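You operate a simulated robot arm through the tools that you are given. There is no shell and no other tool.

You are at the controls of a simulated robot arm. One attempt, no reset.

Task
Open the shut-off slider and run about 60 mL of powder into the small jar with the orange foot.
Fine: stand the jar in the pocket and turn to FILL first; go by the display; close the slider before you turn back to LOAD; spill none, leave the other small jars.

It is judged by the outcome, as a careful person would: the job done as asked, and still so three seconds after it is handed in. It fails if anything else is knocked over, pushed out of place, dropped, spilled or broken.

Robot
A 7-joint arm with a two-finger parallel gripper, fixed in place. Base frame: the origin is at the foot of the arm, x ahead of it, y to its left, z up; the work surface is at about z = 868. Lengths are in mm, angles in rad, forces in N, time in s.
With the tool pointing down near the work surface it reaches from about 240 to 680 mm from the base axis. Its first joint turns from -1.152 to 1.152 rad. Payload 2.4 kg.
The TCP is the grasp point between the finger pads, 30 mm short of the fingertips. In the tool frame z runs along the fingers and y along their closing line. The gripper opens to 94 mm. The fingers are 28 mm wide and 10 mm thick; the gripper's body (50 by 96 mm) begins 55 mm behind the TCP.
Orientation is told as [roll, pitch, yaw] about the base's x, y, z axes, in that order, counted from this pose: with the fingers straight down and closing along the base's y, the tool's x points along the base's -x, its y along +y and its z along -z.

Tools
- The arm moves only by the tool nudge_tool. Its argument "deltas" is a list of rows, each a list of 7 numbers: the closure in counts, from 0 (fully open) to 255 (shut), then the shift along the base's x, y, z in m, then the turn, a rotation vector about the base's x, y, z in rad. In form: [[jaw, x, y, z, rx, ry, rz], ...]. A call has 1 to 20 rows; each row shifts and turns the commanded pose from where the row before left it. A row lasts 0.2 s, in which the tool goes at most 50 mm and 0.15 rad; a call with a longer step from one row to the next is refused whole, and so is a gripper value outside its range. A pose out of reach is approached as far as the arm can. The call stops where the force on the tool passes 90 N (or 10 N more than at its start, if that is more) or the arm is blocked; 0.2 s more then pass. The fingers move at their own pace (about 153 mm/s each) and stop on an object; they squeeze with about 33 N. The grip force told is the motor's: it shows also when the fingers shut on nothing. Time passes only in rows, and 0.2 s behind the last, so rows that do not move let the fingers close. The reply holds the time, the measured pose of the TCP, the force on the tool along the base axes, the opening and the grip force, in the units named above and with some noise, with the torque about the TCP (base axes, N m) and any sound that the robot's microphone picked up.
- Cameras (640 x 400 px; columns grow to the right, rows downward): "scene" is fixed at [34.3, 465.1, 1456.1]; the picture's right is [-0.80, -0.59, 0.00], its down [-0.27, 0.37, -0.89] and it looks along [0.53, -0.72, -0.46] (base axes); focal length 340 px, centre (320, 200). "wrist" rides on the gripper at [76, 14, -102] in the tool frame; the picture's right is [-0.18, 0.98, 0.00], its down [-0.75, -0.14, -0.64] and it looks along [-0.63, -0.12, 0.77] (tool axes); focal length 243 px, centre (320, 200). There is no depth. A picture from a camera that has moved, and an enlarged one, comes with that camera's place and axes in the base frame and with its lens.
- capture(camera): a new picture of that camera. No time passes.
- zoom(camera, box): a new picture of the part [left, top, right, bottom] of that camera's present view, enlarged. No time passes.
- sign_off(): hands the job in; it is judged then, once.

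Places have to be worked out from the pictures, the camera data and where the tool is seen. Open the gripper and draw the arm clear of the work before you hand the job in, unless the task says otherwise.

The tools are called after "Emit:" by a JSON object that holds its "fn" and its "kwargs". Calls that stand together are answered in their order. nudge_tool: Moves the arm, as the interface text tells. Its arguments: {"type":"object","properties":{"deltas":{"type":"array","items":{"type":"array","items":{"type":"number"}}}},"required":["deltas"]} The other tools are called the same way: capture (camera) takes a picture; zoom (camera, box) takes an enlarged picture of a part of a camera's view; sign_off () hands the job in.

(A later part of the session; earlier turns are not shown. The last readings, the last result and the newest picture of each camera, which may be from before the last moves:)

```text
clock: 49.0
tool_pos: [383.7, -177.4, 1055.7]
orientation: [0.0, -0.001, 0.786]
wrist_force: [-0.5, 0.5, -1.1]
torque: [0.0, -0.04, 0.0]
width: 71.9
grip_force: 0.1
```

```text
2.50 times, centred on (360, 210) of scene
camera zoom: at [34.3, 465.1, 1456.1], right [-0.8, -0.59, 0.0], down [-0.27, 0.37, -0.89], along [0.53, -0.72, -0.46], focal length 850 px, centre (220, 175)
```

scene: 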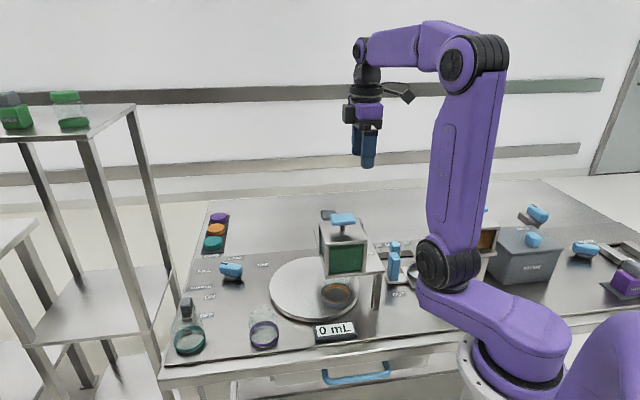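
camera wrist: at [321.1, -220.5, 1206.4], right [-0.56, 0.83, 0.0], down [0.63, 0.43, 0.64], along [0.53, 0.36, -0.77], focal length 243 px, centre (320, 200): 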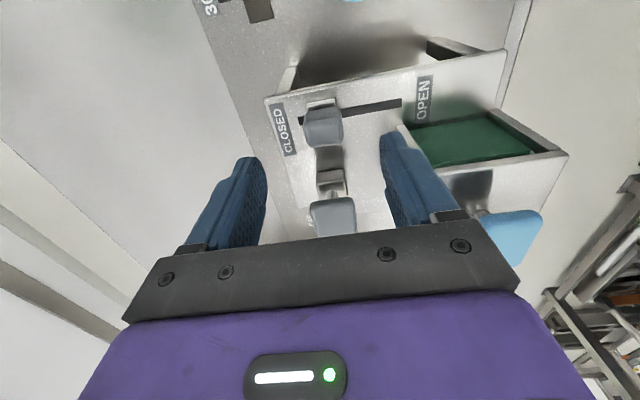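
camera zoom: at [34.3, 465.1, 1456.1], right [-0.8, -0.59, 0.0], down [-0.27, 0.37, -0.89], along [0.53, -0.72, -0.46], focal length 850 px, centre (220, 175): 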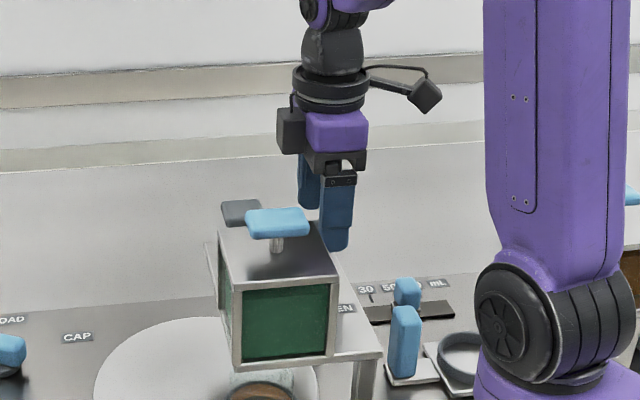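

Block and tool axis are within 1 mm along the slot. I'll descend to TCP z≈1031 (fingertips at ≈1001, below the block top at about 1020) with a 1 mm bias toward CLOSED.

Emit:
{"fn": "nudge_tool", "kwargs": {"deltas": [[60, 0.0007, -0.0007, -0.01, 0, 0, 0], [60, 0, 0, -0.01, 0, 0, 0], [60, 0, 0, -0.005, 0, 0, 0], [60, 0, 0, 0, 0, 0, 0]]}}

Emit:
{"fn": "zoom", "kwargs": {"camera": "wrist", "box": [200, 60, 440, 240]}}

Emit:
{"fn": "zoom", "kwargs": {"camera": "scene", "box": [290, 150, 430, 300]}}

```text
clock: 50.0
tool_pos: [385.1, -176.2, 1028.8]
orientation: [0.0, 0.0, 0.786]
wrist_force: [0.2, -0.2, 0.3]
torque: [-0.02, 0.01, -0.02]
width: 72.0
grip_force: 0.0
```

```text
2.22 times, centred on (320, 150) of wrist
camera zoom: at [321.2, -219.5, 1131.7], right [-0.56, 0.83, 0.0], down [0.63, 0.43, 0.64], along [0.53, 0.36, -0.77], focal length 539 px, centre (320, 311)
```

zoom: 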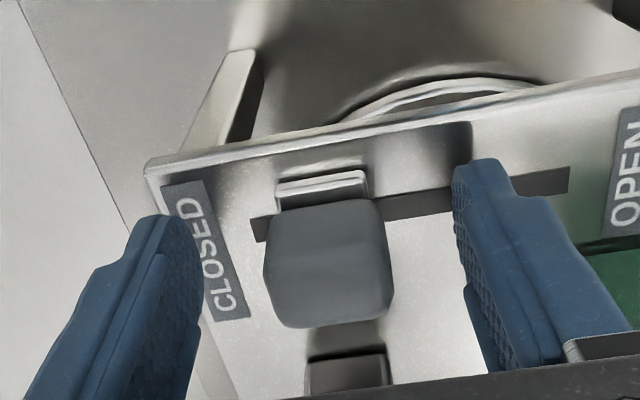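

```text
2.67 times, centred on (360, 225) of scene
camera zoom: at [34.3, 465.1, 1456.1], right [-0.8, -0.59, 0.0], down [-0.27, 0.37, -0.89], along [0.53, -0.72, -0.46], focal length 907 px, centre (213, 133)
```

zoom: 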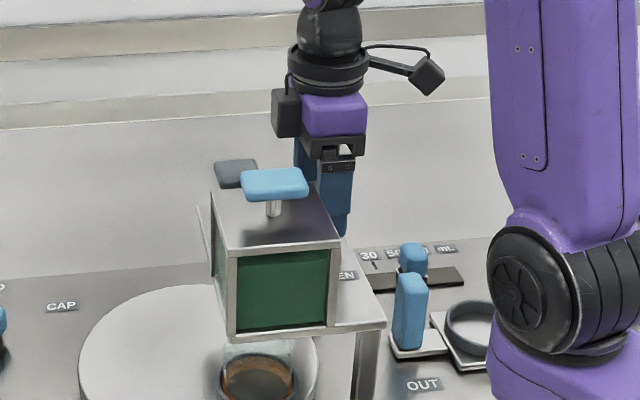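

The fingers straddle the slider block (block about 1 mm toward the OPEN finger, so closing can only push it further shut). I'll close snugly onto it.

Emit:
{"fn": "nudge_tool", "kwargs": {"deltas": [[120, 0, 0, 0, 0, 0, 0], [150, 0, 0, 0, 0, 0, 0], [165, 0, 0, 0, 0, 0, 0], [175, 0, 0, 0, 0, 0, 0], [190, 0, 0, 0, 0, 0, 0], [190, 0, 0, 0, 0, 0, 0]]}}

Emit:
{"fn": "zoom", "kwargs": {"camera": "wrist", "box": [200, 60, 440, 240]}}

Emit:
{"fn": "capture", "kwargs": {"camera": "scene"}}

```text
clock: 51.4
tool_pos: [384.6, -174.4, 1028.2]
orientation: [0.003, 0.0, 0.787]
wrist_force: [-9.7, 6.7, -0.2]
torque: [0.02, 0.09, 0.13]
width: 35.5
grip_force: 45.2
```

```text
2.22 times, centred on (320, 150) of wrist
camera zoom: at [320.9, -219.0, 1131.7], right [-0.57, 0.82, 0.0], down [0.63, 0.43, 0.64], along [0.53, 0.36, -0.77], focal length 539 px, centre (320, 311)
```

zoom: 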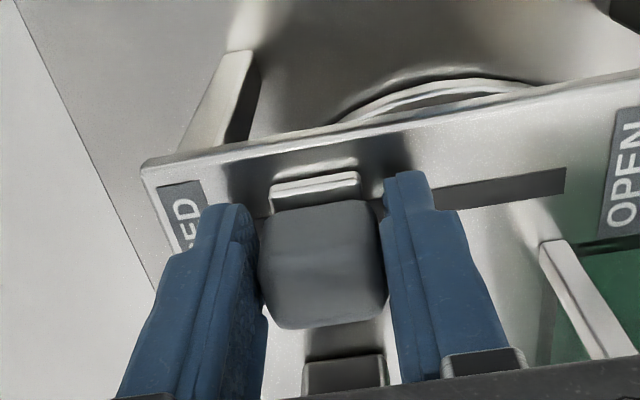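

```text
taken
```

scene: 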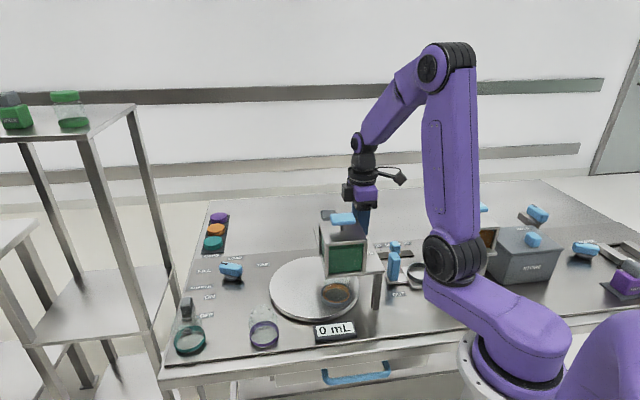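

The slider is gripped (35.5 mm) and the display reads 0 mL. I'll open it by a few millimetres along (-0.71, +0.70) and read the display and forces.

Emit:
{"fn": "nudge_tool", "kwargs": {"deltas": [[190, -0.0028, 0.0028, 0, 0, 0, 0], [190, -0.0028, 0.0028, 0, 0, 0, 0]]}}

Emit:
{"fn": "zoom", "kwargs": {"camera": "scene", "box": [280, 230, 400, 350]}}

Emit:
{"fn": "zoom", "kwargs": {"camera": "wrist", "box": [200, 60, 440, 240]}}

```text
clock: 52.0
tool_pos: [379.0, -169.6, 1026.9]
orientation: [0.001, 0.0, 0.785]
wrist_force: [4.9, 4.4, -15.4]
torque: [-0.62, 0.33, -0.01]
width: 35.6
grip_force: 45.7
```

```text
3.33 times, centred on (340, 290) of scene
camera zoom: at [34.7, 465.1, 1456.0], right [-0.8, -0.59, 0.0], down [-0.27, 0.37, -0.89], along [0.53, -0.72, -0.46], focal length 1134 px, centre (253, -100)
```

zoom: 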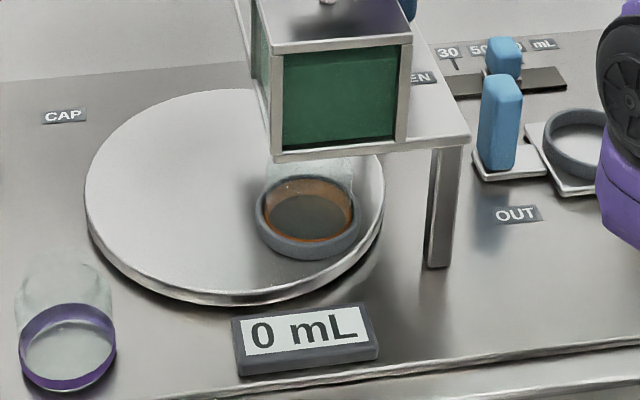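

```text
2.22 times, centred on (320, 150) of wrist
camera zoom: at [316.0, -214.4, 1131.6], right [-0.57, 0.82, 0.0], down [0.63, 0.43, 0.64], along [0.53, 0.36, -0.77], focal length 539 px, centre (320, 311)
```

zoom: 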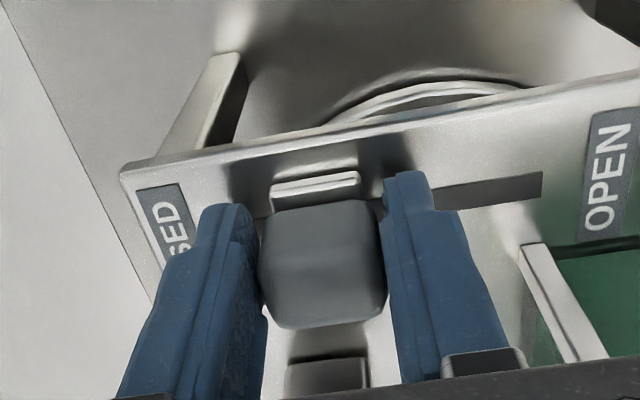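

The slider moves along with the gripper (about 7 mm) and the display still reads 0. I'll open a little more with a small downward relief.

Emit:
{"fn": "nudge_tool", "kwargs": {"deltas": [[190, -0.0028, 0.0028, -0.0007, 0, 0, 0], [190, 0, 0, 0, 0, 0, 0]]}}

Emit:
{"fn": "zoom", "kwargs": {"camera": "scene", "box": [280, 230, 400, 350]}}

```text
clock: 52.6
tool_pos: [377.3, -166.7, 1028.1]
orientation: [-0.003, -0.001, 0.785]
wrist_force: [5.1, 6.4, 0.6]
torque: [-0.09, 0.27, 0.05]
width: 35.7
grip_force: 45.3
```

```text
3.33 times, centred on (340, 290) of scene
camera zoom: at [34.5, 465.3, 1456.0], right [-0.8, -0.59, 0.0], down [-0.27, 0.37, -0.89], along [0.53, -0.72, -0.46], focal length 1134 px, centre (253, -100)
```

zoom: 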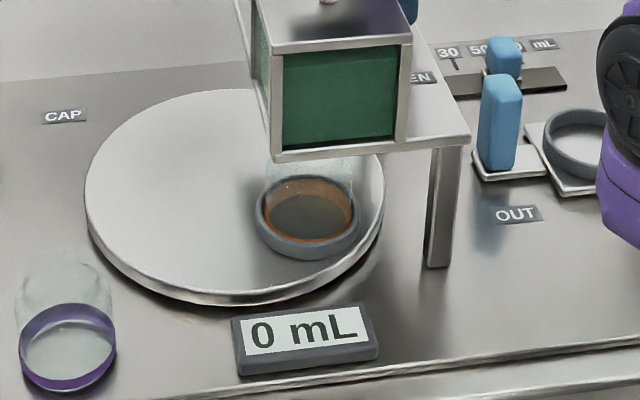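

Still 0 mL at about 11 mm opening; I'll continue in 4 mm steps.

Emit:
{"fn": "nudge_tool", "kwargs": {"deltas": [[190, -0.0028, 0.0028, 0, 0, 0, 0], [190, 0, 0, 0, 0, 0, 0]]}}

Emit:
{"fn": "zoom", "kwargs": {"camera": "scene", "box": [280, 230, 400, 350]}}

```text
clock: 53.2
tool_pos: [373.8, -164.6, 1028.2]
orientation: [-0.004, 0.0, 0.785]
wrist_force: [6.2, 5.1, 16.4]
torque: [0.16, -0.26, 0.05]
width: 35.8
grip_force: 45.3
```

```text
3.33 times, centred on (340, 290) of scene
camera zoom: at [34.2, 465.3, 1456.0], right [-0.8, -0.59, 0.0], down [-0.27, 0.37, -0.89], along [0.53, -0.72, -0.46], focal length 1134 px, centre (253, -100)
```

zoom: 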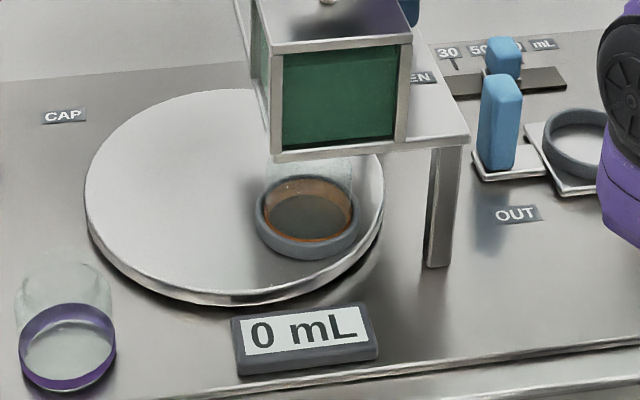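

Emit:
{"fn": "nudge_tool", "kwargs": {"deltas": [[190, -0.0024, 0.0032, 0.0008, 0, 0, 0], [190, 0, 0, 0, 0, 0, 0]]}}

Emit:
{"fn": "zoom", "kwargs": {"camera": "scene", "box": [280, 230, 400, 350]}}

```text
clock: 53.8
tool_pos: [370.5, -161.6, 1028.4]
orientation: [0.001, -0.001, 0.783]
wrist_force: [0.9, 1.0, 8.1]
torque: [0.34, -0.61, -0.1]
width: 35.5
grip_force: 44.9
```

```text
3.33 times, centred on (340, 290) of scene
camera zoom: at [34.2, 465.1, 1456.1], right [-0.8, -0.59, 0.0], down [-0.27, 0.37, -0.89], along [0.53, -0.72, -0.46], focal length 1134 px, centre (253, -100)
```

zoom: 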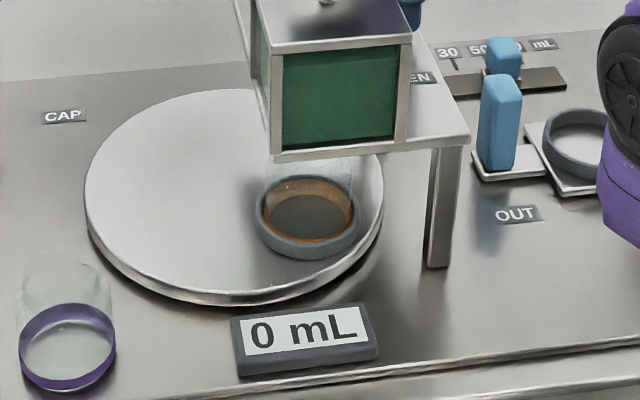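

Emit:
{"fn": "nudge_tool", "kwargs": {"deltas": [[190, -0.0028, 0.0028, 0.0003, 0, 0, 0], [190, 0, 0, 0, 0, 0, 0]]}}

Emit:
{"fn": "zoom", "kwargs": {"camera": "scene", "box": [280, 230, 400, 350]}}

```text
clock: 54.4
tool_pos: [367.6, -155.8, 1027.8]
orientation: [0.007, 0.002, 0.787]
wrist_force: [3.4, 3.0, -29.5]
torque: [0.05, -0.07, -0.05]
width: 35.4
grip_force: 45.5
```

```text
3.33 times, centred on (340, 290) of scene
camera zoom: at [34.7, 465.0, 1456.1], right [-0.8, -0.59, 0.0], down [-0.27, 0.37, -0.89], along [0.53, -0.72, -0.46], focal length 1134 px, centre (253, -100)
```

zoom: 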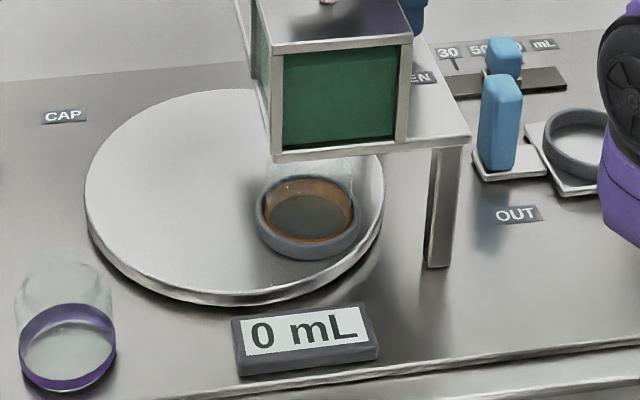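

z force is -29 N, so I'll relieve downward 1.3 mm while opening another 3 mm.

Emit:
{"fn": "nudge_tool", "kwargs": {"deltas": [[190, -0.0021, 0.0021, -0.0013, 0, 0, 0], [190, 0, 0, 0, 0, 0, 0]]}}

Emit:
{"fn": "zoom", "kwargs": {"camera": "scene", "box": [280, 230, 400, 350]}}

```text
clock: 55.0
tool_pos: [367.0, -156.4, 1028.9]
orientation: [0.0, 0.0, 0.787]
wrist_force: [5.5, 4.9, -17.3]
torque: [-0.56, 0.67, 0.09]
width: 35.6
grip_force: 45.3
```

```text
3.33 times, centred on (340, 290) of scene
camera zoom: at [34.7, 465.2, 1456.0], right [-0.8, -0.59, 0.0], down [-0.27, 0.37, -0.89], along [0.53, -0.72, -0.46], focal length 1134 px, centre (253, -100)
```

zoom: 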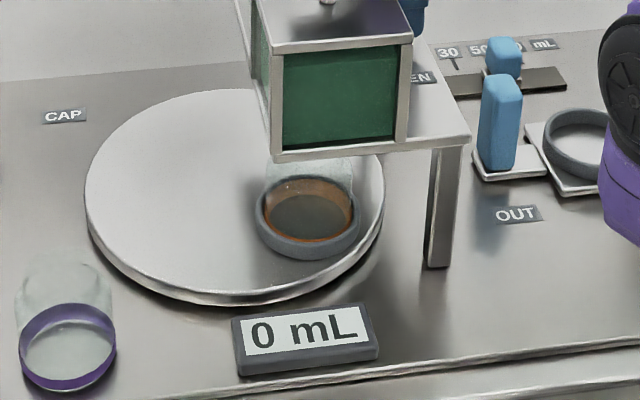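

Emit:
{"fn": "nudge_tool", "kwargs": {"deltas": [[190, -0.0019, 0.0025, -0.0007, 0, 0, 0], [190, 0, 0, 0, 0, 0, 0]]}}

Emit:
{"fn": "zoom", "kwargs": {"camera": "scene", "box": [280, 230, 400, 350]}}

Emit:
{"fn": "zoom", "kwargs": {"camera": "wrist", "box": [200, 60, 440, 240]}}

```text
clock: 55.6
tool_pos: [364.6, -155.8, 1028.9]
orientation: [-0.006, -0.001, 0.784]
wrist_force: [3.3, 2.9, 12.9]
torque: [-0.2, 0.35, 0.09]
width: 35.6
grip_force: 45.3
```

```text
3.33 times, centred on (340, 290) of scene
camera zoom: at [34.2, 465.3, 1456.0], right [-0.8, -0.59, 0.0], down [-0.27, 0.37, -0.89], along [0.53, -0.72, -0.46], focal length 1134 px, centre (253, -100)
```

zoom: 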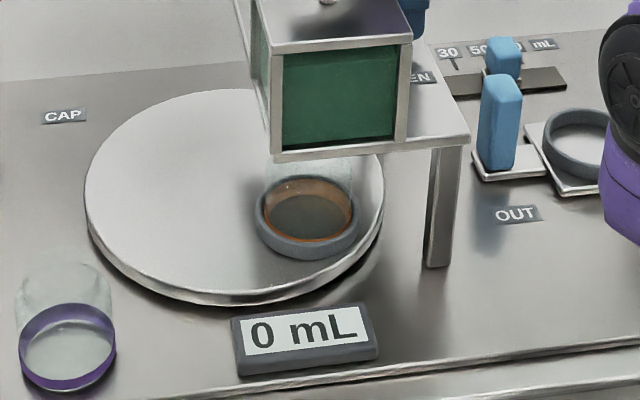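

```text
2.22 times, centred on (320, 150) of wrist
camera zoom: at [300.0, -198.7, 1131.7], right [-0.56, 0.83, 0.0], down [0.63, 0.43, 0.64], along [0.53, 0.36, -0.77], focal length 539 px, centre (320, 311)
```

zoom: 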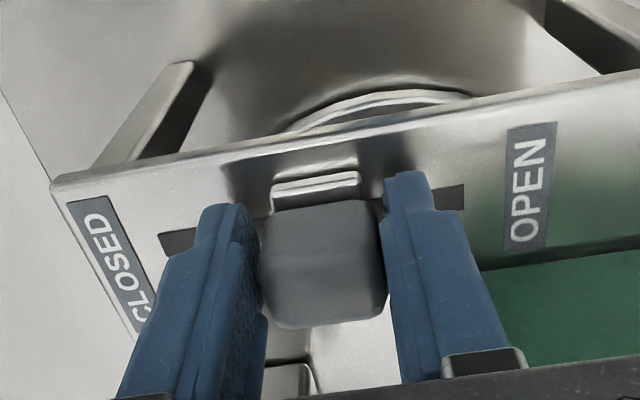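

The slider is now past mid-slot and the display still reads 0 mL. I'll keep opening in small steps with checks.

Emit:
{"fn": "nudge_tool", "kwargs": {"deltas": [[190, -0.0026, 0.003, 0.0005, 0, 0, 0], [190, 0, 0, 0, 0, 0, 0]]}}

Emit:
{"fn": "zoom", "kwargs": {"camera": "scene", "box": [280, 230, 400, 350]}}

```text
clock: 56.2
tool_pos: [360.9, -152.7, 1028.0]
orientation: [0.0, 0.002, 0.785]
wrist_force: [1.8, 0.7, 2.8]
torque: [0.45, -0.68, -0.06]
width: 35.7
grip_force: 45.5
```

```text
3.33 times, centred on (340, 290) of scene
camera zoom: at [34.3, 465.1, 1456.1], right [-0.8, -0.59, 0.0], down [-0.27, 0.37, -0.89], along [0.53, -0.72, -0.46], focal length 1134 px, centre (253, -100)
```

zoom: 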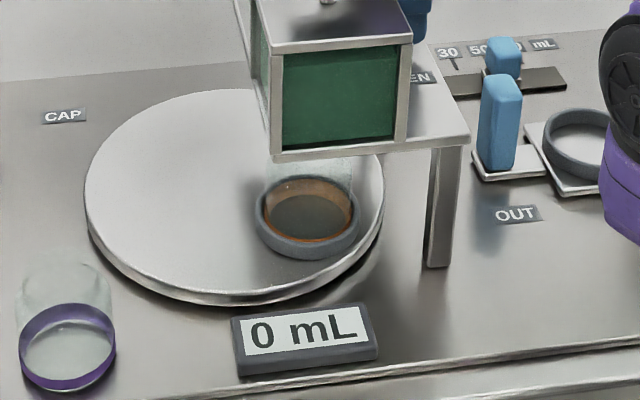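

Emit:
{"fn": "nudge_tool", "kwargs": {"deltas": [[190, -0.0028, 0.0028, 0.0002, 0, 0, 0], [190, 0, 0, 0, 0, 0, 0]]}}

Emit:
{"fn": "zoom", "kwargs": {"camera": "scene", "box": [280, 230, 400, 350]}}

```text
clock: 56.8
tool_pos: [357.4, -148.7, 1028.3]
orientation: [0.0, 0.0, 0.785]
wrist_force: [1.1, 2.8, 3.3]
torque: [0.16, -0.11, -0.11]
width: 35.3
grip_force: 45.1
```

```text
3.33 times, centred on (340, 290) of scene
camera zoom: at [34.3, 465.2, 1456.1], right [-0.8, -0.59, 0.0], down [-0.27, 0.37, -0.89], along [0.53, -0.72, -0.46], focal length 1134 px, centre (253, -100)
```

zoom: 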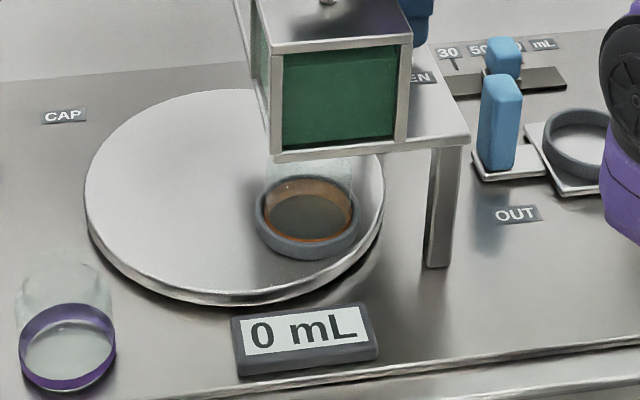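

Emit:
{"fn": "nudge_tool", "kwargs": {"deltas": [[190, -0.0028, 0.0028, 0.0002, 0, 0, 0], [190, 0, 0, 0, 0, 0, 0]]}}

Emit:
{"fn": "zoom", "kwargs": {"camera": "scene", "box": [280, 230, 400, 350]}}

Emit:
{"fn": "zoom", "kwargs": {"camera": "wrist", "box": [200, 60, 440, 240]}}

Emit:
{"fn": "zoom", "kwargs": {"camera": "scene", "box": [290, 150, 430, 300]}}

```text
clock: 57.4
tool_pos: [354.3, -146.1, 1028.8]
orientation: [-0.002, 0.001, 0.787]
wrist_force: [1.9, 1.7, 14.2]
torque: [-0.16, 0.21, -0.01]
width: 35.5
grip_force: 44.8
```

```text
3.33 times, centred on (340, 290) of scene
camera zoom: at [34.2, 465.2, 1456.0], right [-0.8, -0.59, 0.0], down [-0.27, 0.37, -0.89], along [0.53, -0.72, -0.46], focal length 1134 px, centre (253, -100)
```

zoom: 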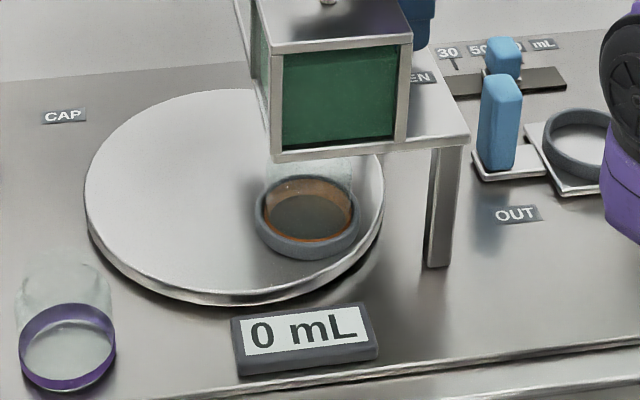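

```text
2.22 times, centred on (320, 150) of wrist
camera zoom: at [291.8, -190.3, 1131.8], right [-0.57, 0.82, 0.0], down [0.63, 0.43, 0.64], along [0.53, 0.36, -0.77], focal length 539 px, centre (320, 311)
```

zoom: 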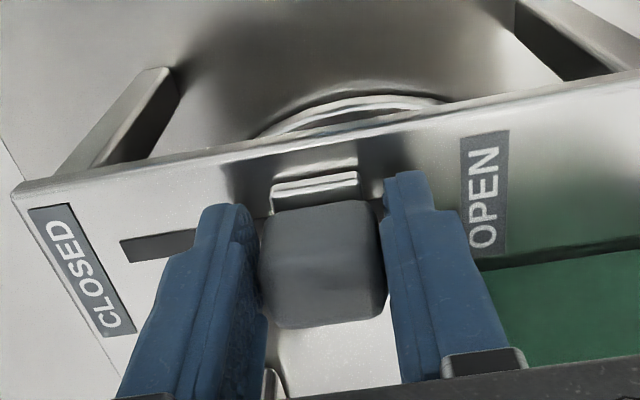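

```text
2.67 times, centred on (360, 225) of scene
camera zoom: at [34.2, 465.2, 1456.0], right [-0.8, -0.59, 0.0], down [-0.27, 0.37, -0.89], along [0.53, -0.72, -0.46], focal length 907 px, centre (213, 133)
```

zoom: 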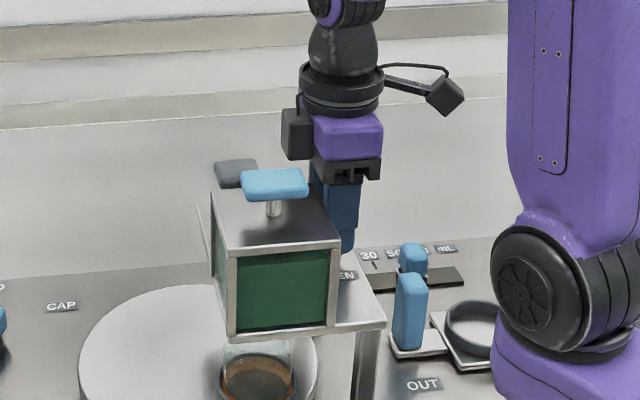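

Around 40 mm open and still 0 mL. I'll continue in 3 mm steps, ready to close quickly.

Emit:
{"fn": "nudge_tool", "kwargs": {"deltas": [[190, -0.0021, 0.0021, 0.0006, 0, 0, 0]]}}

Emit:
{"fn": "zoom", "kwargs": {"camera": "scene", "box": [280, 230, 400, 350]}}

```text
clock: 57.8
tool_pos: [353.0, -144.2, 1028.2]
orientation: [-0.001, 0.001, 0.785]
wrist_force: [4.1, 2.6, -1.2]
torque: [-0.09, -0.34, 0.08]
width: 35.5
grip_force: 44.9
```

```text
3.33 times, centred on (340, 290) of scene
camera zoom: at [34.4, 465.2, 1456.0], right [-0.8, -0.59, 0.0], down [-0.27, 0.37, -0.89], along [0.53, -0.72, -0.46], focal length 1134 px, centre (253, -100)
```

zoom: 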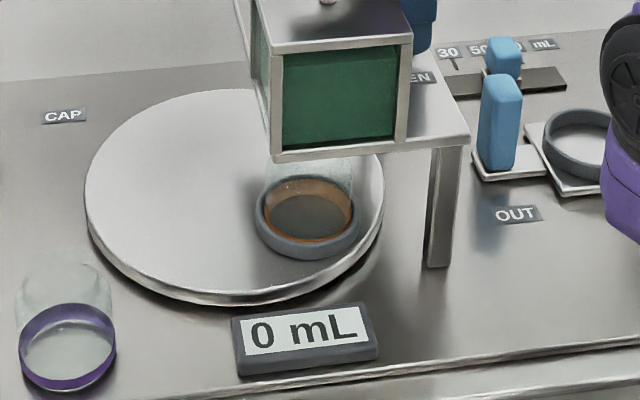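

Emit:
{"fn": "nudge_tool", "kwargs": {"deltas": [[190, -0.0018, 0.0024, 0, 0, 0, 0]]}}

Emit:
{"fn": "zoom", "kwargs": {"camera": "scene", "box": [280, 230, 400, 350]}}

```text
clock: 58.2
tool_pos: [350.6, -142.4, 1029.7]
orientation: [0.003, 0.0, 0.785]
wrist_force: [2.5, 3.9, -12.1]
torque: [0.34, -0.56, 0.04]
width: 35.5
grip_force: 45.1
```

```text
3.33 times, centred on (340, 290) of scene
camera zoom: at [34.5, 465.1, 1456.1], right [-0.8, -0.59, 0.0], down [-0.27, 0.37, -0.89], along [0.53, -0.72, -0.46], focal length 1134 px, centre (253, -100)
```

zoom: 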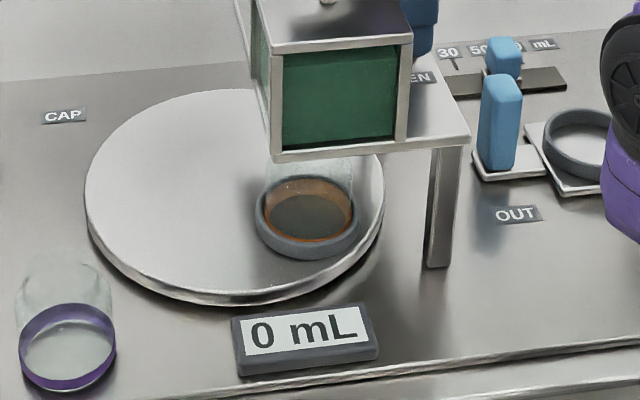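

Emit:
{"fn": "nudge_tool", "kwargs": {"deltas": [[190, -0.0018, 0.0024, -0.0005, 0, 0, 0]]}}

Emit:
{"fn": "zoom", "kwargs": {"camera": "scene", "box": [280, 230, 400, 350]}}

Emit:
{"fn": "zoom", "kwargs": {"camera": "wrist", "box": [200, 60, 440, 240]}}

```text
clock: 58.6
tool_pos: [349.7, -140.6, 1029.7]
orientation: [0.0, 0.004, 0.786]
wrist_force: [-3.2, 0.0, 4.8]
torque: [0.12, 0.31, -0.09]
width: 35.5
grip_force: 45.0
```

```text
3.33 times, centred on (340, 290) of scene
camera zoom: at [34.1, 465.1, 1456.1], right [-0.8, -0.59, 0.0], down [-0.27, 0.37, -0.89], along [0.53, -0.72, -0.46], focal length 1134 px, centre (253, -100)
```

zoom: 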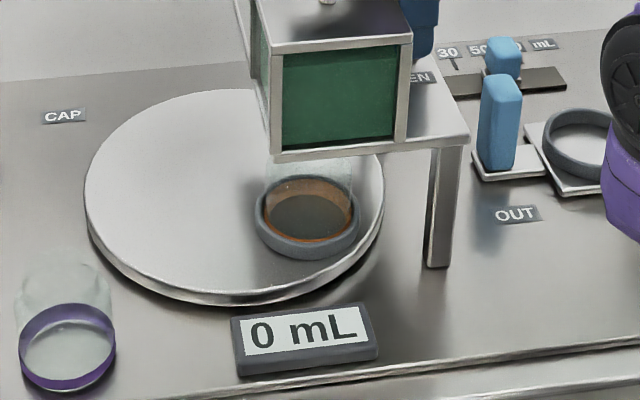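

```text
2.22 times, centred on (320, 150) of wrist
camera zoom: at [285.6, -183.9, 1132.0], right [-0.56, 0.83, 0.0], down [0.63, 0.43, 0.64], along [0.53, 0.36, -0.77], focal length 539 px, centre (320, 311)
```

zoom: 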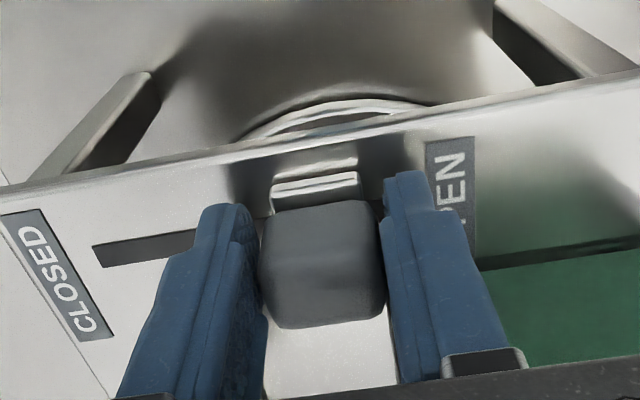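

Slider is now about 48 mm open, still 0 mL. I'll push the last few millimetres to the end stop and hold briefly.

Emit:
{"fn": "nudge_tool", "kwargs": {"deltas": [[190, -0.002, 0.002, 0, 0, 0, 0], [190, 0, 0, 0, 0, 0, 0]]}}

Emit:
{"fn": "zoom", "kwargs": {"camera": "scene", "box": [280, 230, 400, 350]}}

```text
clock: 59.2
tool_pos: [347.9, -138.9, 1028.0]
orientation: [-0.002, 0.0, 0.785]
wrist_force: [-3.4, -14.2, 2.5]
torque: [-0.55, 0.39, -0.03]
width: 35.4
grip_force: 45.0
```

```text
3.33 times, centred on (340, 290) of scene
camera zoom: at [34.2, 464.7, 1456.2], right [-0.8, -0.59, 0.0], down [-0.27, 0.37, -0.89], along [0.53, -0.72, -0.46], focal length 1134 px, centre (253, -100)
```

zoom: 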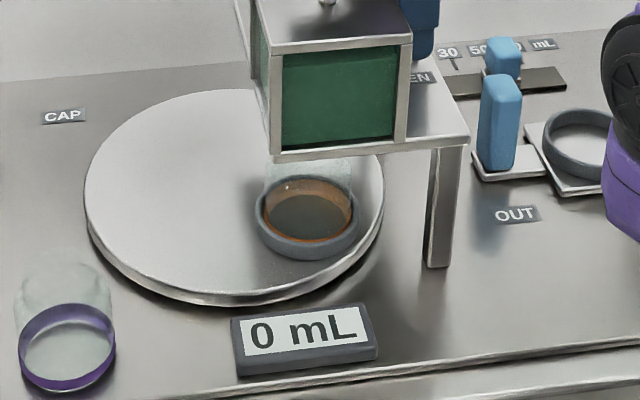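

There's light end-stop resistance and still 0 mL. I'll hold half a second and look again at the display and hopper.

Emit:
{"fn": "nudge_tool", "kwargs": {"deltas": [[190, 0, 0, 0, 0, 0, 0], [190, 0, 0, 0, 0, 0, 0]]}}

Emit:
{"fn": "zoom", "kwargs": {"camera": "scene", "box": [290, 200, 400, 350]}}

Emit:
{"fn": "zoom", "kwargs": {"camera": "wrist", "box": [200, 60, 440, 240]}}

```text
clock: 59.8
tool_pos: [348.7, -138.3, 1028.4]
orientation: [-0.002, 0.0, 0.783]
wrist_force: [-3.4, -22.7, 4.1]
torque: [-0.06, -0.08, -0.13]
width: 35.6
grip_force: 44.9
```

```text
2.67 times, centred on (345, 275) of scene
camera zoom: at [34.1, 464.4, 1456.3], right [-0.8, -0.59, 0.0], down [-0.27, 0.37, -0.89], along [0.53, -0.72, -0.46], focal length 907 px, centre (253, 0)
```

zoom: 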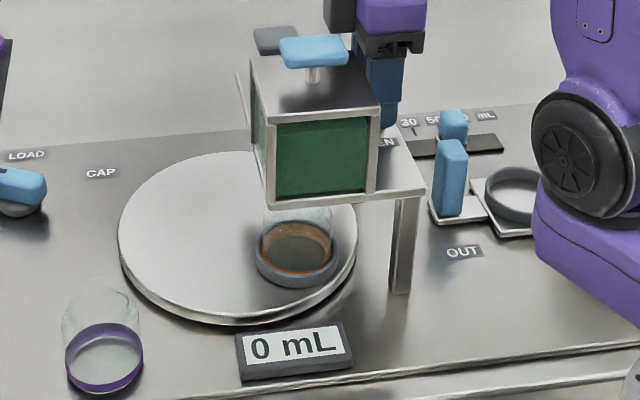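

```text
2.22 times, centred on (320, 150) of wrist
camera zoom: at [284.1, -182.6, 1131.8], right [-0.56, 0.83, 0.0], down [0.63, 0.43, 0.64], along [0.53, 0.36, -0.77], focal length 539 px, centre (320, 311)
```

zoom: 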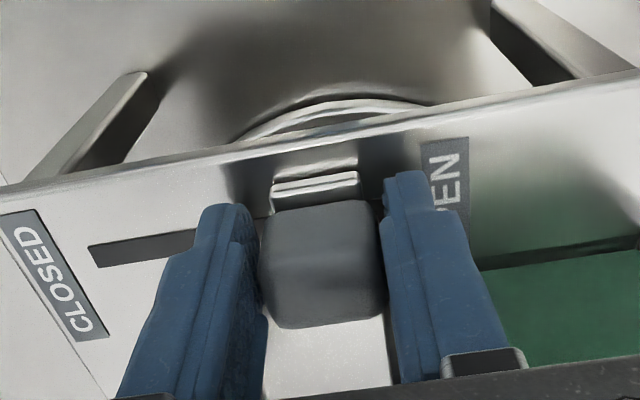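

The slider is fully open at its stop and yet nothing flows (0 mL, hopper still full), so the powder must be bridging. The panel has a SHAKER switch set to OFF. Before touching it I'll close the slider fully again, so nothing can run unattended.

Emit:
{"fn": "nudge_tool", "kwargs": {"deltas": [[190, 0.0035, -0.0048, 0, 0, 0, 0], [190, 0.006, -0.006, 0, 0, 0, 0], [190, 0.006, -0.006, 0, 0, 0, 0], [190, 0, 0, 0, 0, 0, 0]]}}

Emit:
{"fn": "zoom", "kwargs": {"camera": "scene", "box": [280, 230, 400, 350]}}

```text
clock: 60.8
tool_pos: [363.1, -153.1, 1028.5]
orientation: [0.001, -0.001, 0.784]
wrist_force: [-10.7, -10.4, -0.9]
torque: [-0.36, 0.53, -0.02]
width: 35.7
grip_force: 44.3
```

```text
3.33 times, centred on (340, 290) of scene
camera zoom: at [34.0, 464.8, 1456.2], right [-0.8, -0.59, 0.0], down [-0.27, 0.37, -0.89], along [0.53, -0.72, -0.46], focal length 1134 px, centre (253, -100)
```

zoom: 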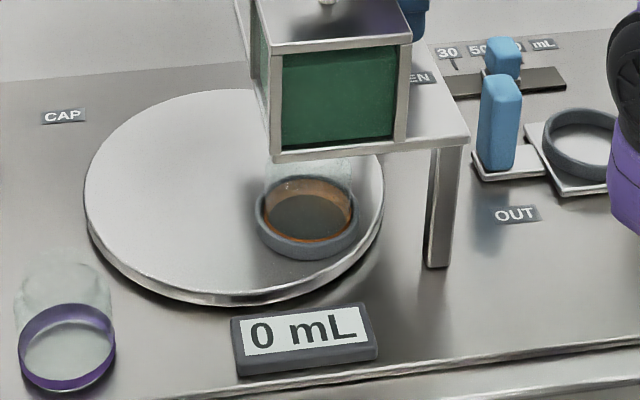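

Emit:
{"fn": "nudge_tool", "kwargs": {"deltas": [[190, 0.005, -0.006, 0, 0, 0, 0], [190, 0.0055, -0.0055, 0, 0, 0, 0], [190, 0.0055, -0.0055, 0, 0, 0, 0], [190, 0, 0, 0, 0, 0, 0]]}}

Emit:
{"fn": "zoom", "kwargs": {"camera": "wrist", "box": [200, 60, 440, 240]}}

```text
clock: 61.8
tool_pos: [378.4, -168.8, 1028.0]
orientation: [0.002, 0.0, 0.786]
wrist_force: [-3.2, -2.3, -15.5]
torque: [0.3, -0.22, 0.0]
width: 35.6
grip_force: 45.2
```

```text
2.22 times, centred on (320, 150) of wrist
camera zoom: at [315.3, -213.5, 1131.7], right [-0.57, 0.82, 0.0], down [0.63, 0.43, 0.64], along [0.53, 0.36, -0.77], focal length 539 px, centre (320, 311)
```

zoom: 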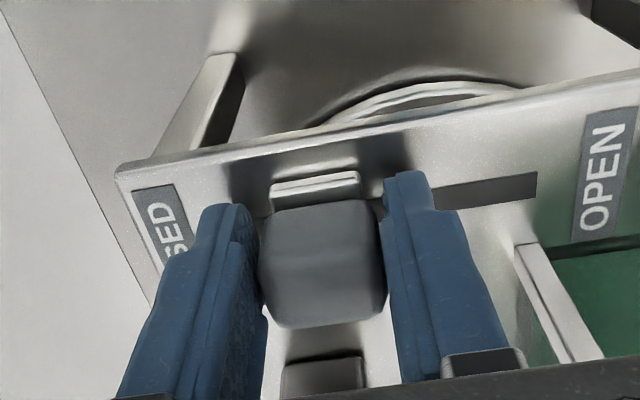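

Emit:
{"fn": "nudge_tool", "kwargs": {"deltas": [[190, 0.003, -0.003, -0.0006, 0, 0, 0], [190, 0.0028, -0.0028, 0, 0, 0, 0], [190, 0, 0, 0, 0, 0, 0]]}}

Emit:
{"fn": "zoom", "kwargs": {"camera": "wrist", "box": [200, 60, 440, 240]}}

```text
clock: 62.6
tool_pos: [384.4, -175.1, 1028.7]
orientation: [0.0, -0.003, 0.789]
wrist_force: [-14.9, 12.5, 34.5]
torque: [0.39, -0.19, 0.18]
width: 35.5
grip_force: 45.1
```

```text
2.22 times, centred on (320, 150) of wrist
camera zoom: at [320.7, -219.0, 1131.4], right [-0.57, 0.82, 0.0], down [0.63, 0.43, 0.64], along [0.53, 0.36, -0.77], focal length 539 px, centre (320, 311)
```

zoom: 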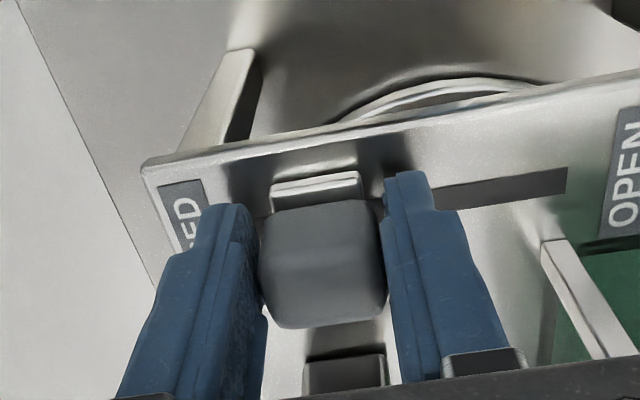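

The slider is back at CLOSED (end-stop force, block against the CLOSED end) and the display reads 0 mL. I'll release it, rise, and go look at the SHAKER switch near (607, 186).

Emit:
{"fn": "nudge_tool", "kwargs": {"deltas": [[190, 0, 0, 0.0014, 0, 0, 0], [150, 0, 0, 0, 0, 0, 0], [100, 0, 0, 0, 0, 0, 0], [60, 0, 0, 0, 0, 0, 0], [60, 0, 0, 0.015, 0, 0, 0], [60, 0, 0, 0.035, 0, 0, 0], [60, 0, 0, 0.045, 0, 0, 0], [60, 0, 0, 0.045, 0, 0, 0], [60, 0, 0, 0.03, 0, 0, 0], [60, 0, 0, 0, 0, 0, 0]]}}

Emit:
{"fn": "capture", "kwargs": {"camera": "wrist"}}

Emit:
{"fn": "zoom", "kwargs": {"camera": "scene", "box": [160, 260, 280, 370]}}

```text
clock: 64.8
tool_pos: [386.9, -176.1, 1199.8]
orientation: [0.001, 0.001, 0.785]
wrist_force: [0.2, 0.3, -0.9]
torque: [0.0, 0.02, 0.0]
width: 71.9
grip_force: 0.0
```

```text
taken
camera wrist: at [323.2, -221.0, 1303.5], right [-0.56, 0.83, 0.0], down [0.63, 0.43, 0.64], along [0.53, 0.36, -0.77], focal length 243 px, centre (320, 200)
```

wrist: 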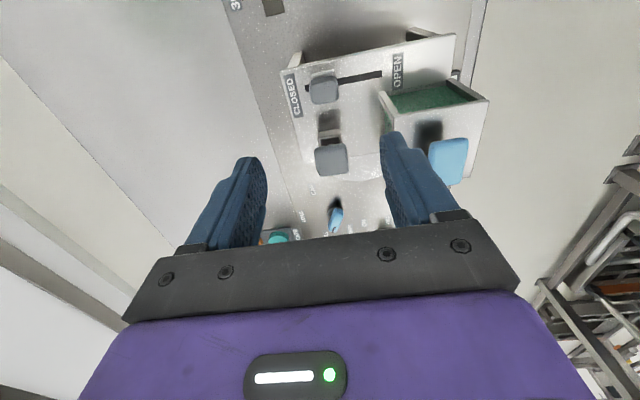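

```text
3.64 times, centred on (220, 315) of scene
camera zoom: at [34.3, 465.1, 1456.1], right [-0.8, -0.59, 0.0], down [-0.27, 0.37, -0.89], along [0.53, -0.72, -0.46], focal length 1237 px, centre (684, -218)
```

zoom: 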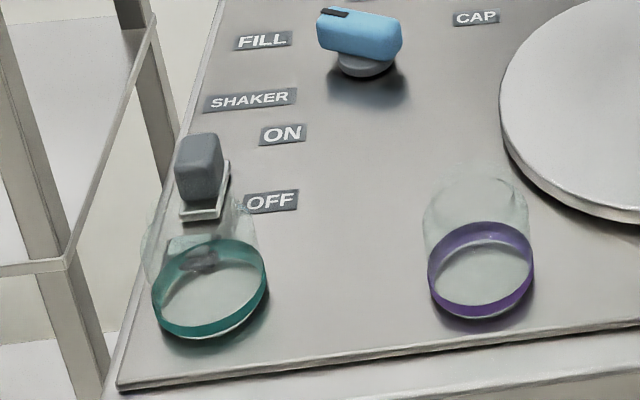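

Emit:
{"fn": "nudge_tool", "kwargs": {"deltas": [[60, 0.016, 0.041, 0, 0, 0, -0.112], [60, 0.016, 0.041, 0, 0, 0, -0.112], [60, 0.016, 0.041, 0, 0, 0, -0.112], [60, 0.016, 0.041, 0, 0, 0, -0.112], [60, 0.016, 0.041, 0, 0, 0, -0.112], [60, 0.016, 0.041, 0, 0, 0, -0.112], [60, 0.016, 0.041, 0, 0, 0, -0.113], [60, 0, 0.02, -0.03, 0, 0, 0], [60, 0, 0.02, -0.03, 0, 0, 0], [60, 0, 0, 0, 0, 0, 0]]}}

Emit:
{"fn": "capture", "kwargs": {"camera": "wrist"}}

```text
clock: 67.0
tool_pos: [492.3, 150.3, 1142.5]
orientation: [0.0, 0.0, 0.0]
wrist_force: [-0.2, -0.4, 0.8]
torque: [-0.03, -0.01, 0.0]
width: 72.2
grip_force: 0.0
```

```text
taken
camera wrist: at [416.7, 165.6, 1244.4], right [0.18, 0.98, 0.0], down [0.75, -0.14, 0.64], along [0.63, -0.12, -0.77], focal length 243 px, centre (320, 200)
```

wrist: 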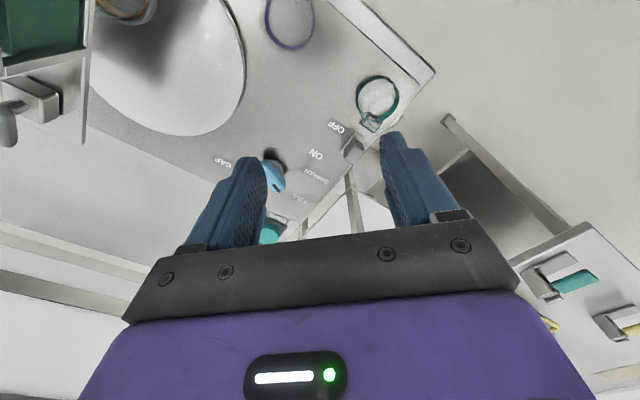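

Emit:
{"fn": "zoom", "kwargs": {"camera": "wrist", "box": [290, 60, 430, 200]}}

Emit:
{"fn": "zoom", "kwargs": {"camera": "scene", "box": [175, 280, 245, 340]}}

```text
2.86 times, centred on (360, 130) of wrist
camera zoom: at [416.7, 165.6, 1244.4], right [0.18, 0.98, 0.0], down [0.75, -0.14, 0.64], along [0.63, -0.12, -0.77], focal length 693 px, centre (206, 400)
```

zoom: 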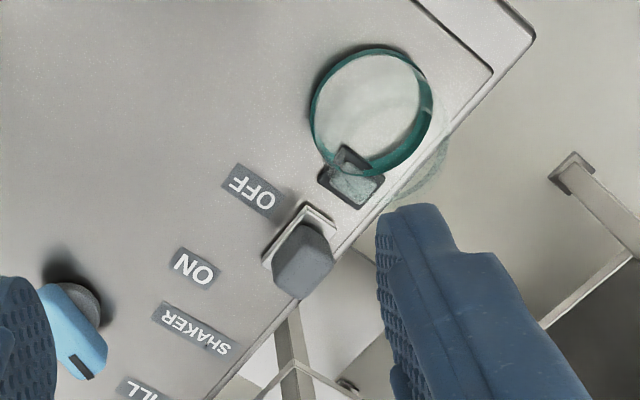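

```text
6.67 times, centred on (210, 310) of scene
camera zoom: at [34.3, 465.1, 1456.1], right [-0.8, -0.59, 0.0], down [-0.27, 0.37, -0.89], along [0.53, -0.72, -0.46], focal length 2268 px, centre (1053, -533)
```

zoom: 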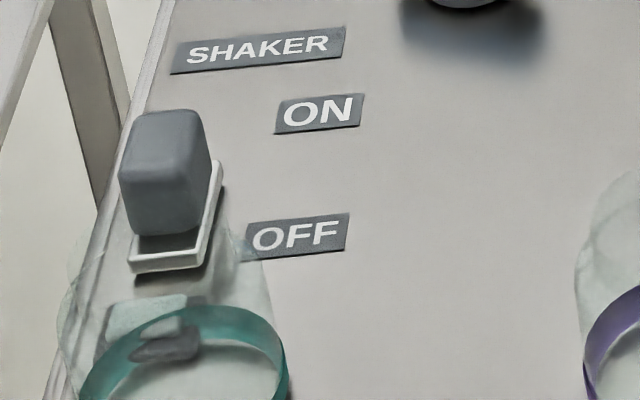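

The switch has a white bezel between the OFF and ON labels with a grey block in it. I'll go above it at yaw +45° for a closer side-on look at how it moves.

Emit:
{"fn": "nudge_tool", "kwargs": {"deltas": [[60, 0.017, 0.004, -0.013, 0, 0, 0.131], [60, 0.017, 0.004, -0.013, 0, 0, 0.131], [60, 0.017, 0.004, -0.013, 0, 0, 0.131], [60, 0.017, 0.004, -0.013, 0, 0, 0.131], [60, 0.017, 0.004, -0.013, 0, 0, 0.131], [60, 0.017, 0.004, -0.013, 0, 0, 0.13], [60, 0, 0, 0, 0, 0, 0]]}}

Emit:
{"fn": "capture", "kwargs": {"camera": "wrist"}}

Emit:
{"fn": "zoom", "kwargs": {"camera": "wrist", "box": [240, 20, 420, 160]}}

```text
clock: 68.6
tool_pos: [601.0, 175.5, 1059.6]
orientation: [-0.001, -0.001, 0.786]
wrist_force: [-0.1, 0.8, -0.7]
torque: [0.0, -0.02, -0.01]
width: 72.0
grip_force: 0.0
```

```text
taken
camera wrist: at [537.1, 131.8, 1163.5], right [-0.57, 0.82, 0.0], down [0.63, 0.43, 0.64], along [0.53, 0.36, -0.77], focal length 243 px, centre (320, 200)
```

wrist: 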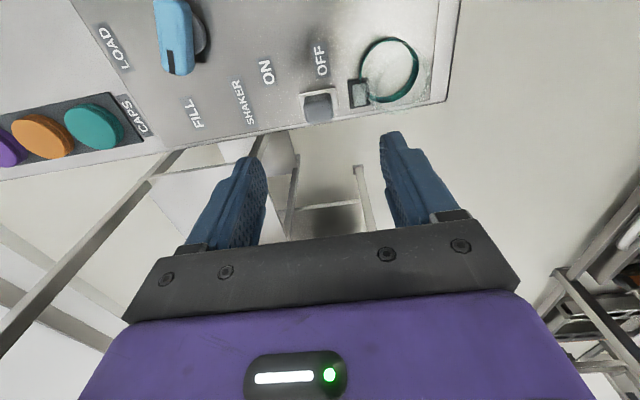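

```text
2.86 times, centred on (330, 90) of wrist
camera zoom: at [537.1, 131.8, 1163.5], right [-0.57, 0.82, 0.0], down [0.63, 0.43, 0.64], along [0.53, 0.36, -0.77], focal length 693 px, centre (291, 514)
```

zoom: 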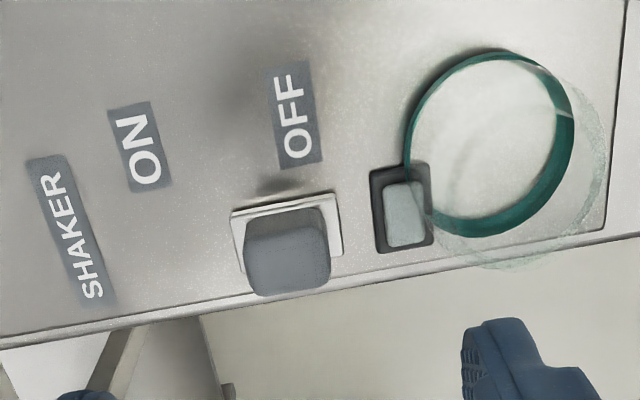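

There's a small indicator lamp beside the switch (dark now), and the switch itself is a grey block on a white plate next to OFF. I'll zoom in more closely.

Emit:
{"fn": "zoom", "kwargs": {"camera": "wrist", "box": [290, 70, 380, 130]}}

Emit:
{"fn": "zoom", "kwargs": {"camera": "scene", "box": [180, 290, 220, 325]}}

```text
6.67 times, centred on (335, 100) of wrist
camera zoom: at [537.1, 131.8, 1163.5], right [-0.57, 0.82, 0.0], down [0.63, 0.43, 0.64], along [0.53, 0.36, -0.77], focal length 1618 px, centre (220, 867)
```

zoom: 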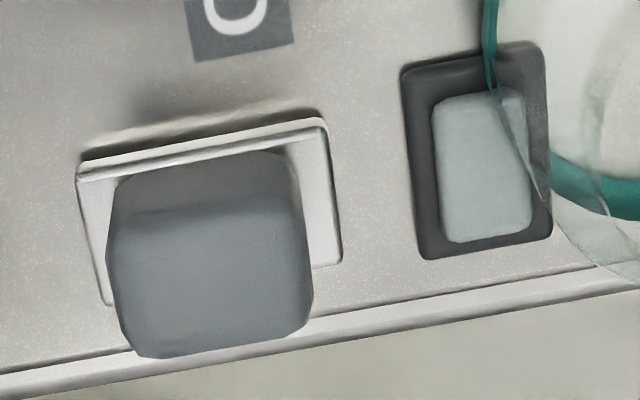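

```text
11.43 times, centred on (200, 308) of scene
camera zoom: at [34.3, 465.1, 1456.1], right [-0.8, -0.59, 0.0], down [-0.27, 0.37, -0.89], along [0.53, -0.72, -0.46], focal length 3888 px, centre (1691, -1029)
```

zoom: 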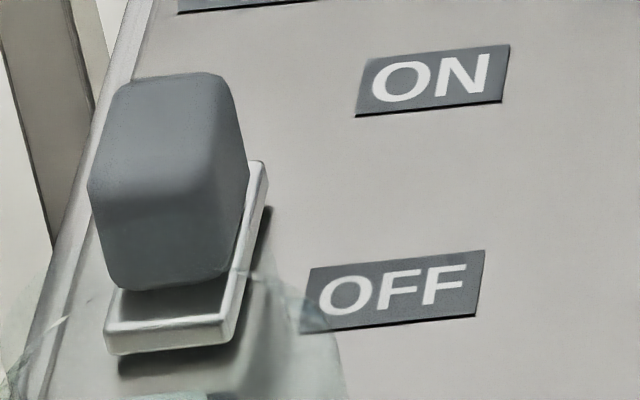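

The switch is a sliding carriage like the hopper slider: block centre at p≈-304.6, q≈564 (x≈613, y≈183), top at z≈904, and ON is about 60 mm along (+0.7, -0.7). I'll move above it with the fingers set to about 53 mm so they clear the teal jar, and descend partway.

Emit:
{"fn": "nudge_tool", "kwargs": {"deltas": [[110, 0.0095, 0.0035, -0.02, 0, 0, 0], [110, 0, 0, -0.035, 0, 0, 0], [110, 0, 0, -0.035, 0, 0, 0], [110, 0, 0, 0, 0, 0, 0]]}}

Emit:
{"fn": "zoom", "kwargs": {"camera": "wrist", "box": [220, 60, 420, 220]}}

Emit:
{"fn": "zoom", "kwargs": {"camera": "scene", "box": [150, 240, 270, 350]}}

```text
clock: 69.6
tool_pos: [609.9, 181.7, 971.5]
orientation: [0.0, 0.0, 0.786]
wrist_force: [0.4, -0.8, -0.3]
torque: [0.02, 0.04, -0.02]
width: 53.6
grip_force: 0.0
```

```text
2.50 times, centred on (320, 140) of wrist
camera zoom: at [546.5, 136.3, 1073.9], right [-0.57, 0.82, 0.0], down [0.63, 0.43, 0.64], along [0.53, 0.36, -0.77], focal length 606 px, centre (320, 350)
```

zoom: 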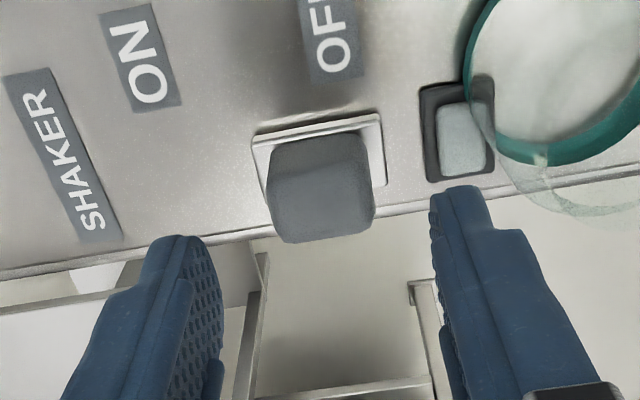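

```text
3.64 times, centred on (210, 295) of scene
camera zoom: at [34.3, 465.1, 1456.1], right [-0.8, -0.59, 0.0], down [-0.27, 0.37, -0.89], along [0.53, -0.72, -0.46], focal length 1237 px, centre (720, -146)
```

zoom: 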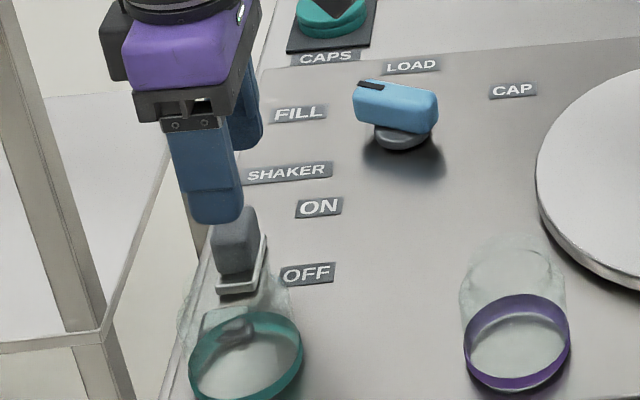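

Aligned with the block along the slide direction. I'll descend to TCP z≈916, with fingertips flanking the block.

Emit:
{"fn": "nudge_tool", "kwargs": {"deltas": [[110, 0, 0, -0.02, 0, 0, 0], [110, 0, 0, -0.02, 0, 0, 0], [110, 0, 0, -0.014, 0, 0, 0], [110, 0, 0, 0, 0, 0, 0]]}}

Emit:
{"fn": "zoom", "kwargs": {"camera": "wrist", "box": [220, 80, 420, 240]}}

Emit:
{"fn": "zoom", "kwargs": {"camera": "scene", "box": [150, 240, 270, 350]}}

```text
clock: 70.6
tool_pos: [608.4, 178.5, 915.6]
orientation: [0.0, 0.0, 0.786]
wrist_force: [0.0, 0.5, -0.6]
torque: [-0.01, -0.01, -0.04]
width: 53.5
grip_force: 0.0
```

```text
2.50 times, centred on (320, 160) of wrist
camera zoom: at [544.7, 135.0, 1018.5], right [-0.56, 0.83, 0.0], down [0.63, 0.43, 0.64], along [0.53, 0.36, -0.77], focal length 606 px, centre (320, 300)
```

zoom: 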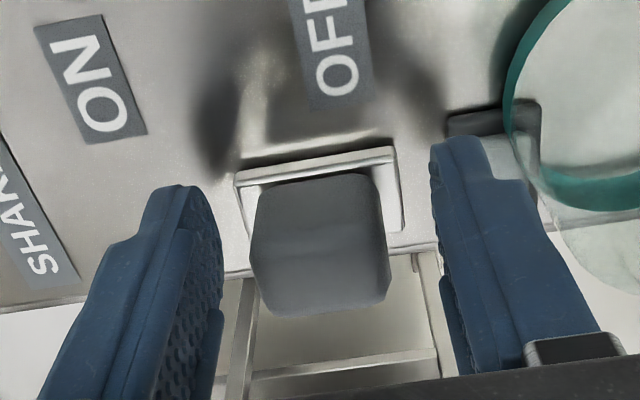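

```text
3.64 times, centred on (210, 295) of scene
camera zoom: at [34.3, 465.1, 1456.1], right [-0.8, -0.59, 0.0], down [-0.27, 0.37, -0.89], along [0.53, -0.72, -0.46], focal length 1237 px, centre (720, -146)
```

zoom: 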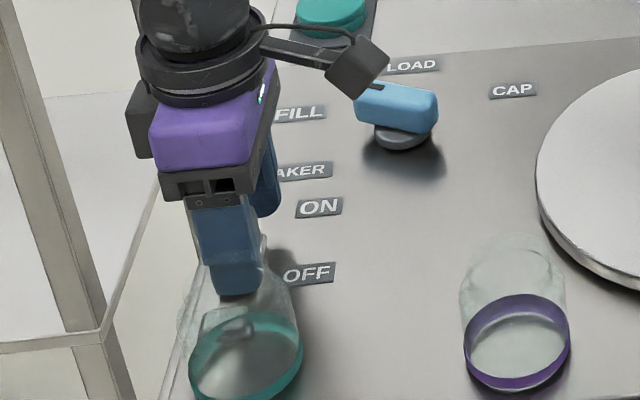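

The fingers flank the switch block. I'll narrow them loosely around it, then push gently toward ON (-p direction) while watching the force.

Emit:
{"fn": "nudge_tool", "kwargs": {"deltas": [[135, 0, 0, 0, 0, 0, 0], [150, 0, 0, 0, 0, 0, 0], [150, 0.0025, -0.0025, 0, 0, 0, 0], [150, 0, 0, 0, 0, 0, 0]]}}

Emit:
{"fn": "zoom", "kwargs": {"camera": "wrist", "box": [220, 80, 420, 240]}}

```text
clock: 71.6
tool_pos: [612.0, 176.4, 915.7]
orientation: [-0.001, 0.001, 0.786]
wrist_force: [-0.1, -0.8, 0.3]
torque: [0.01, 0.03, -0.02]
width: 38.6
grip_force: 0.0
```

```text
2.50 times, centred on (320, 160) of wrist
camera zoom: at [547.3, 132.3, 1019.7], right [-0.57, 0.82, 0.0], down [0.63, 0.43, 0.64], along [0.53, 0.36, -0.77], focal length 606 px, centre (320, 300)
```

zoom: 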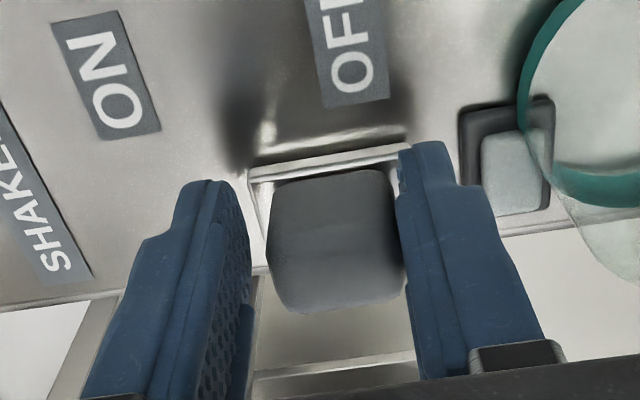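

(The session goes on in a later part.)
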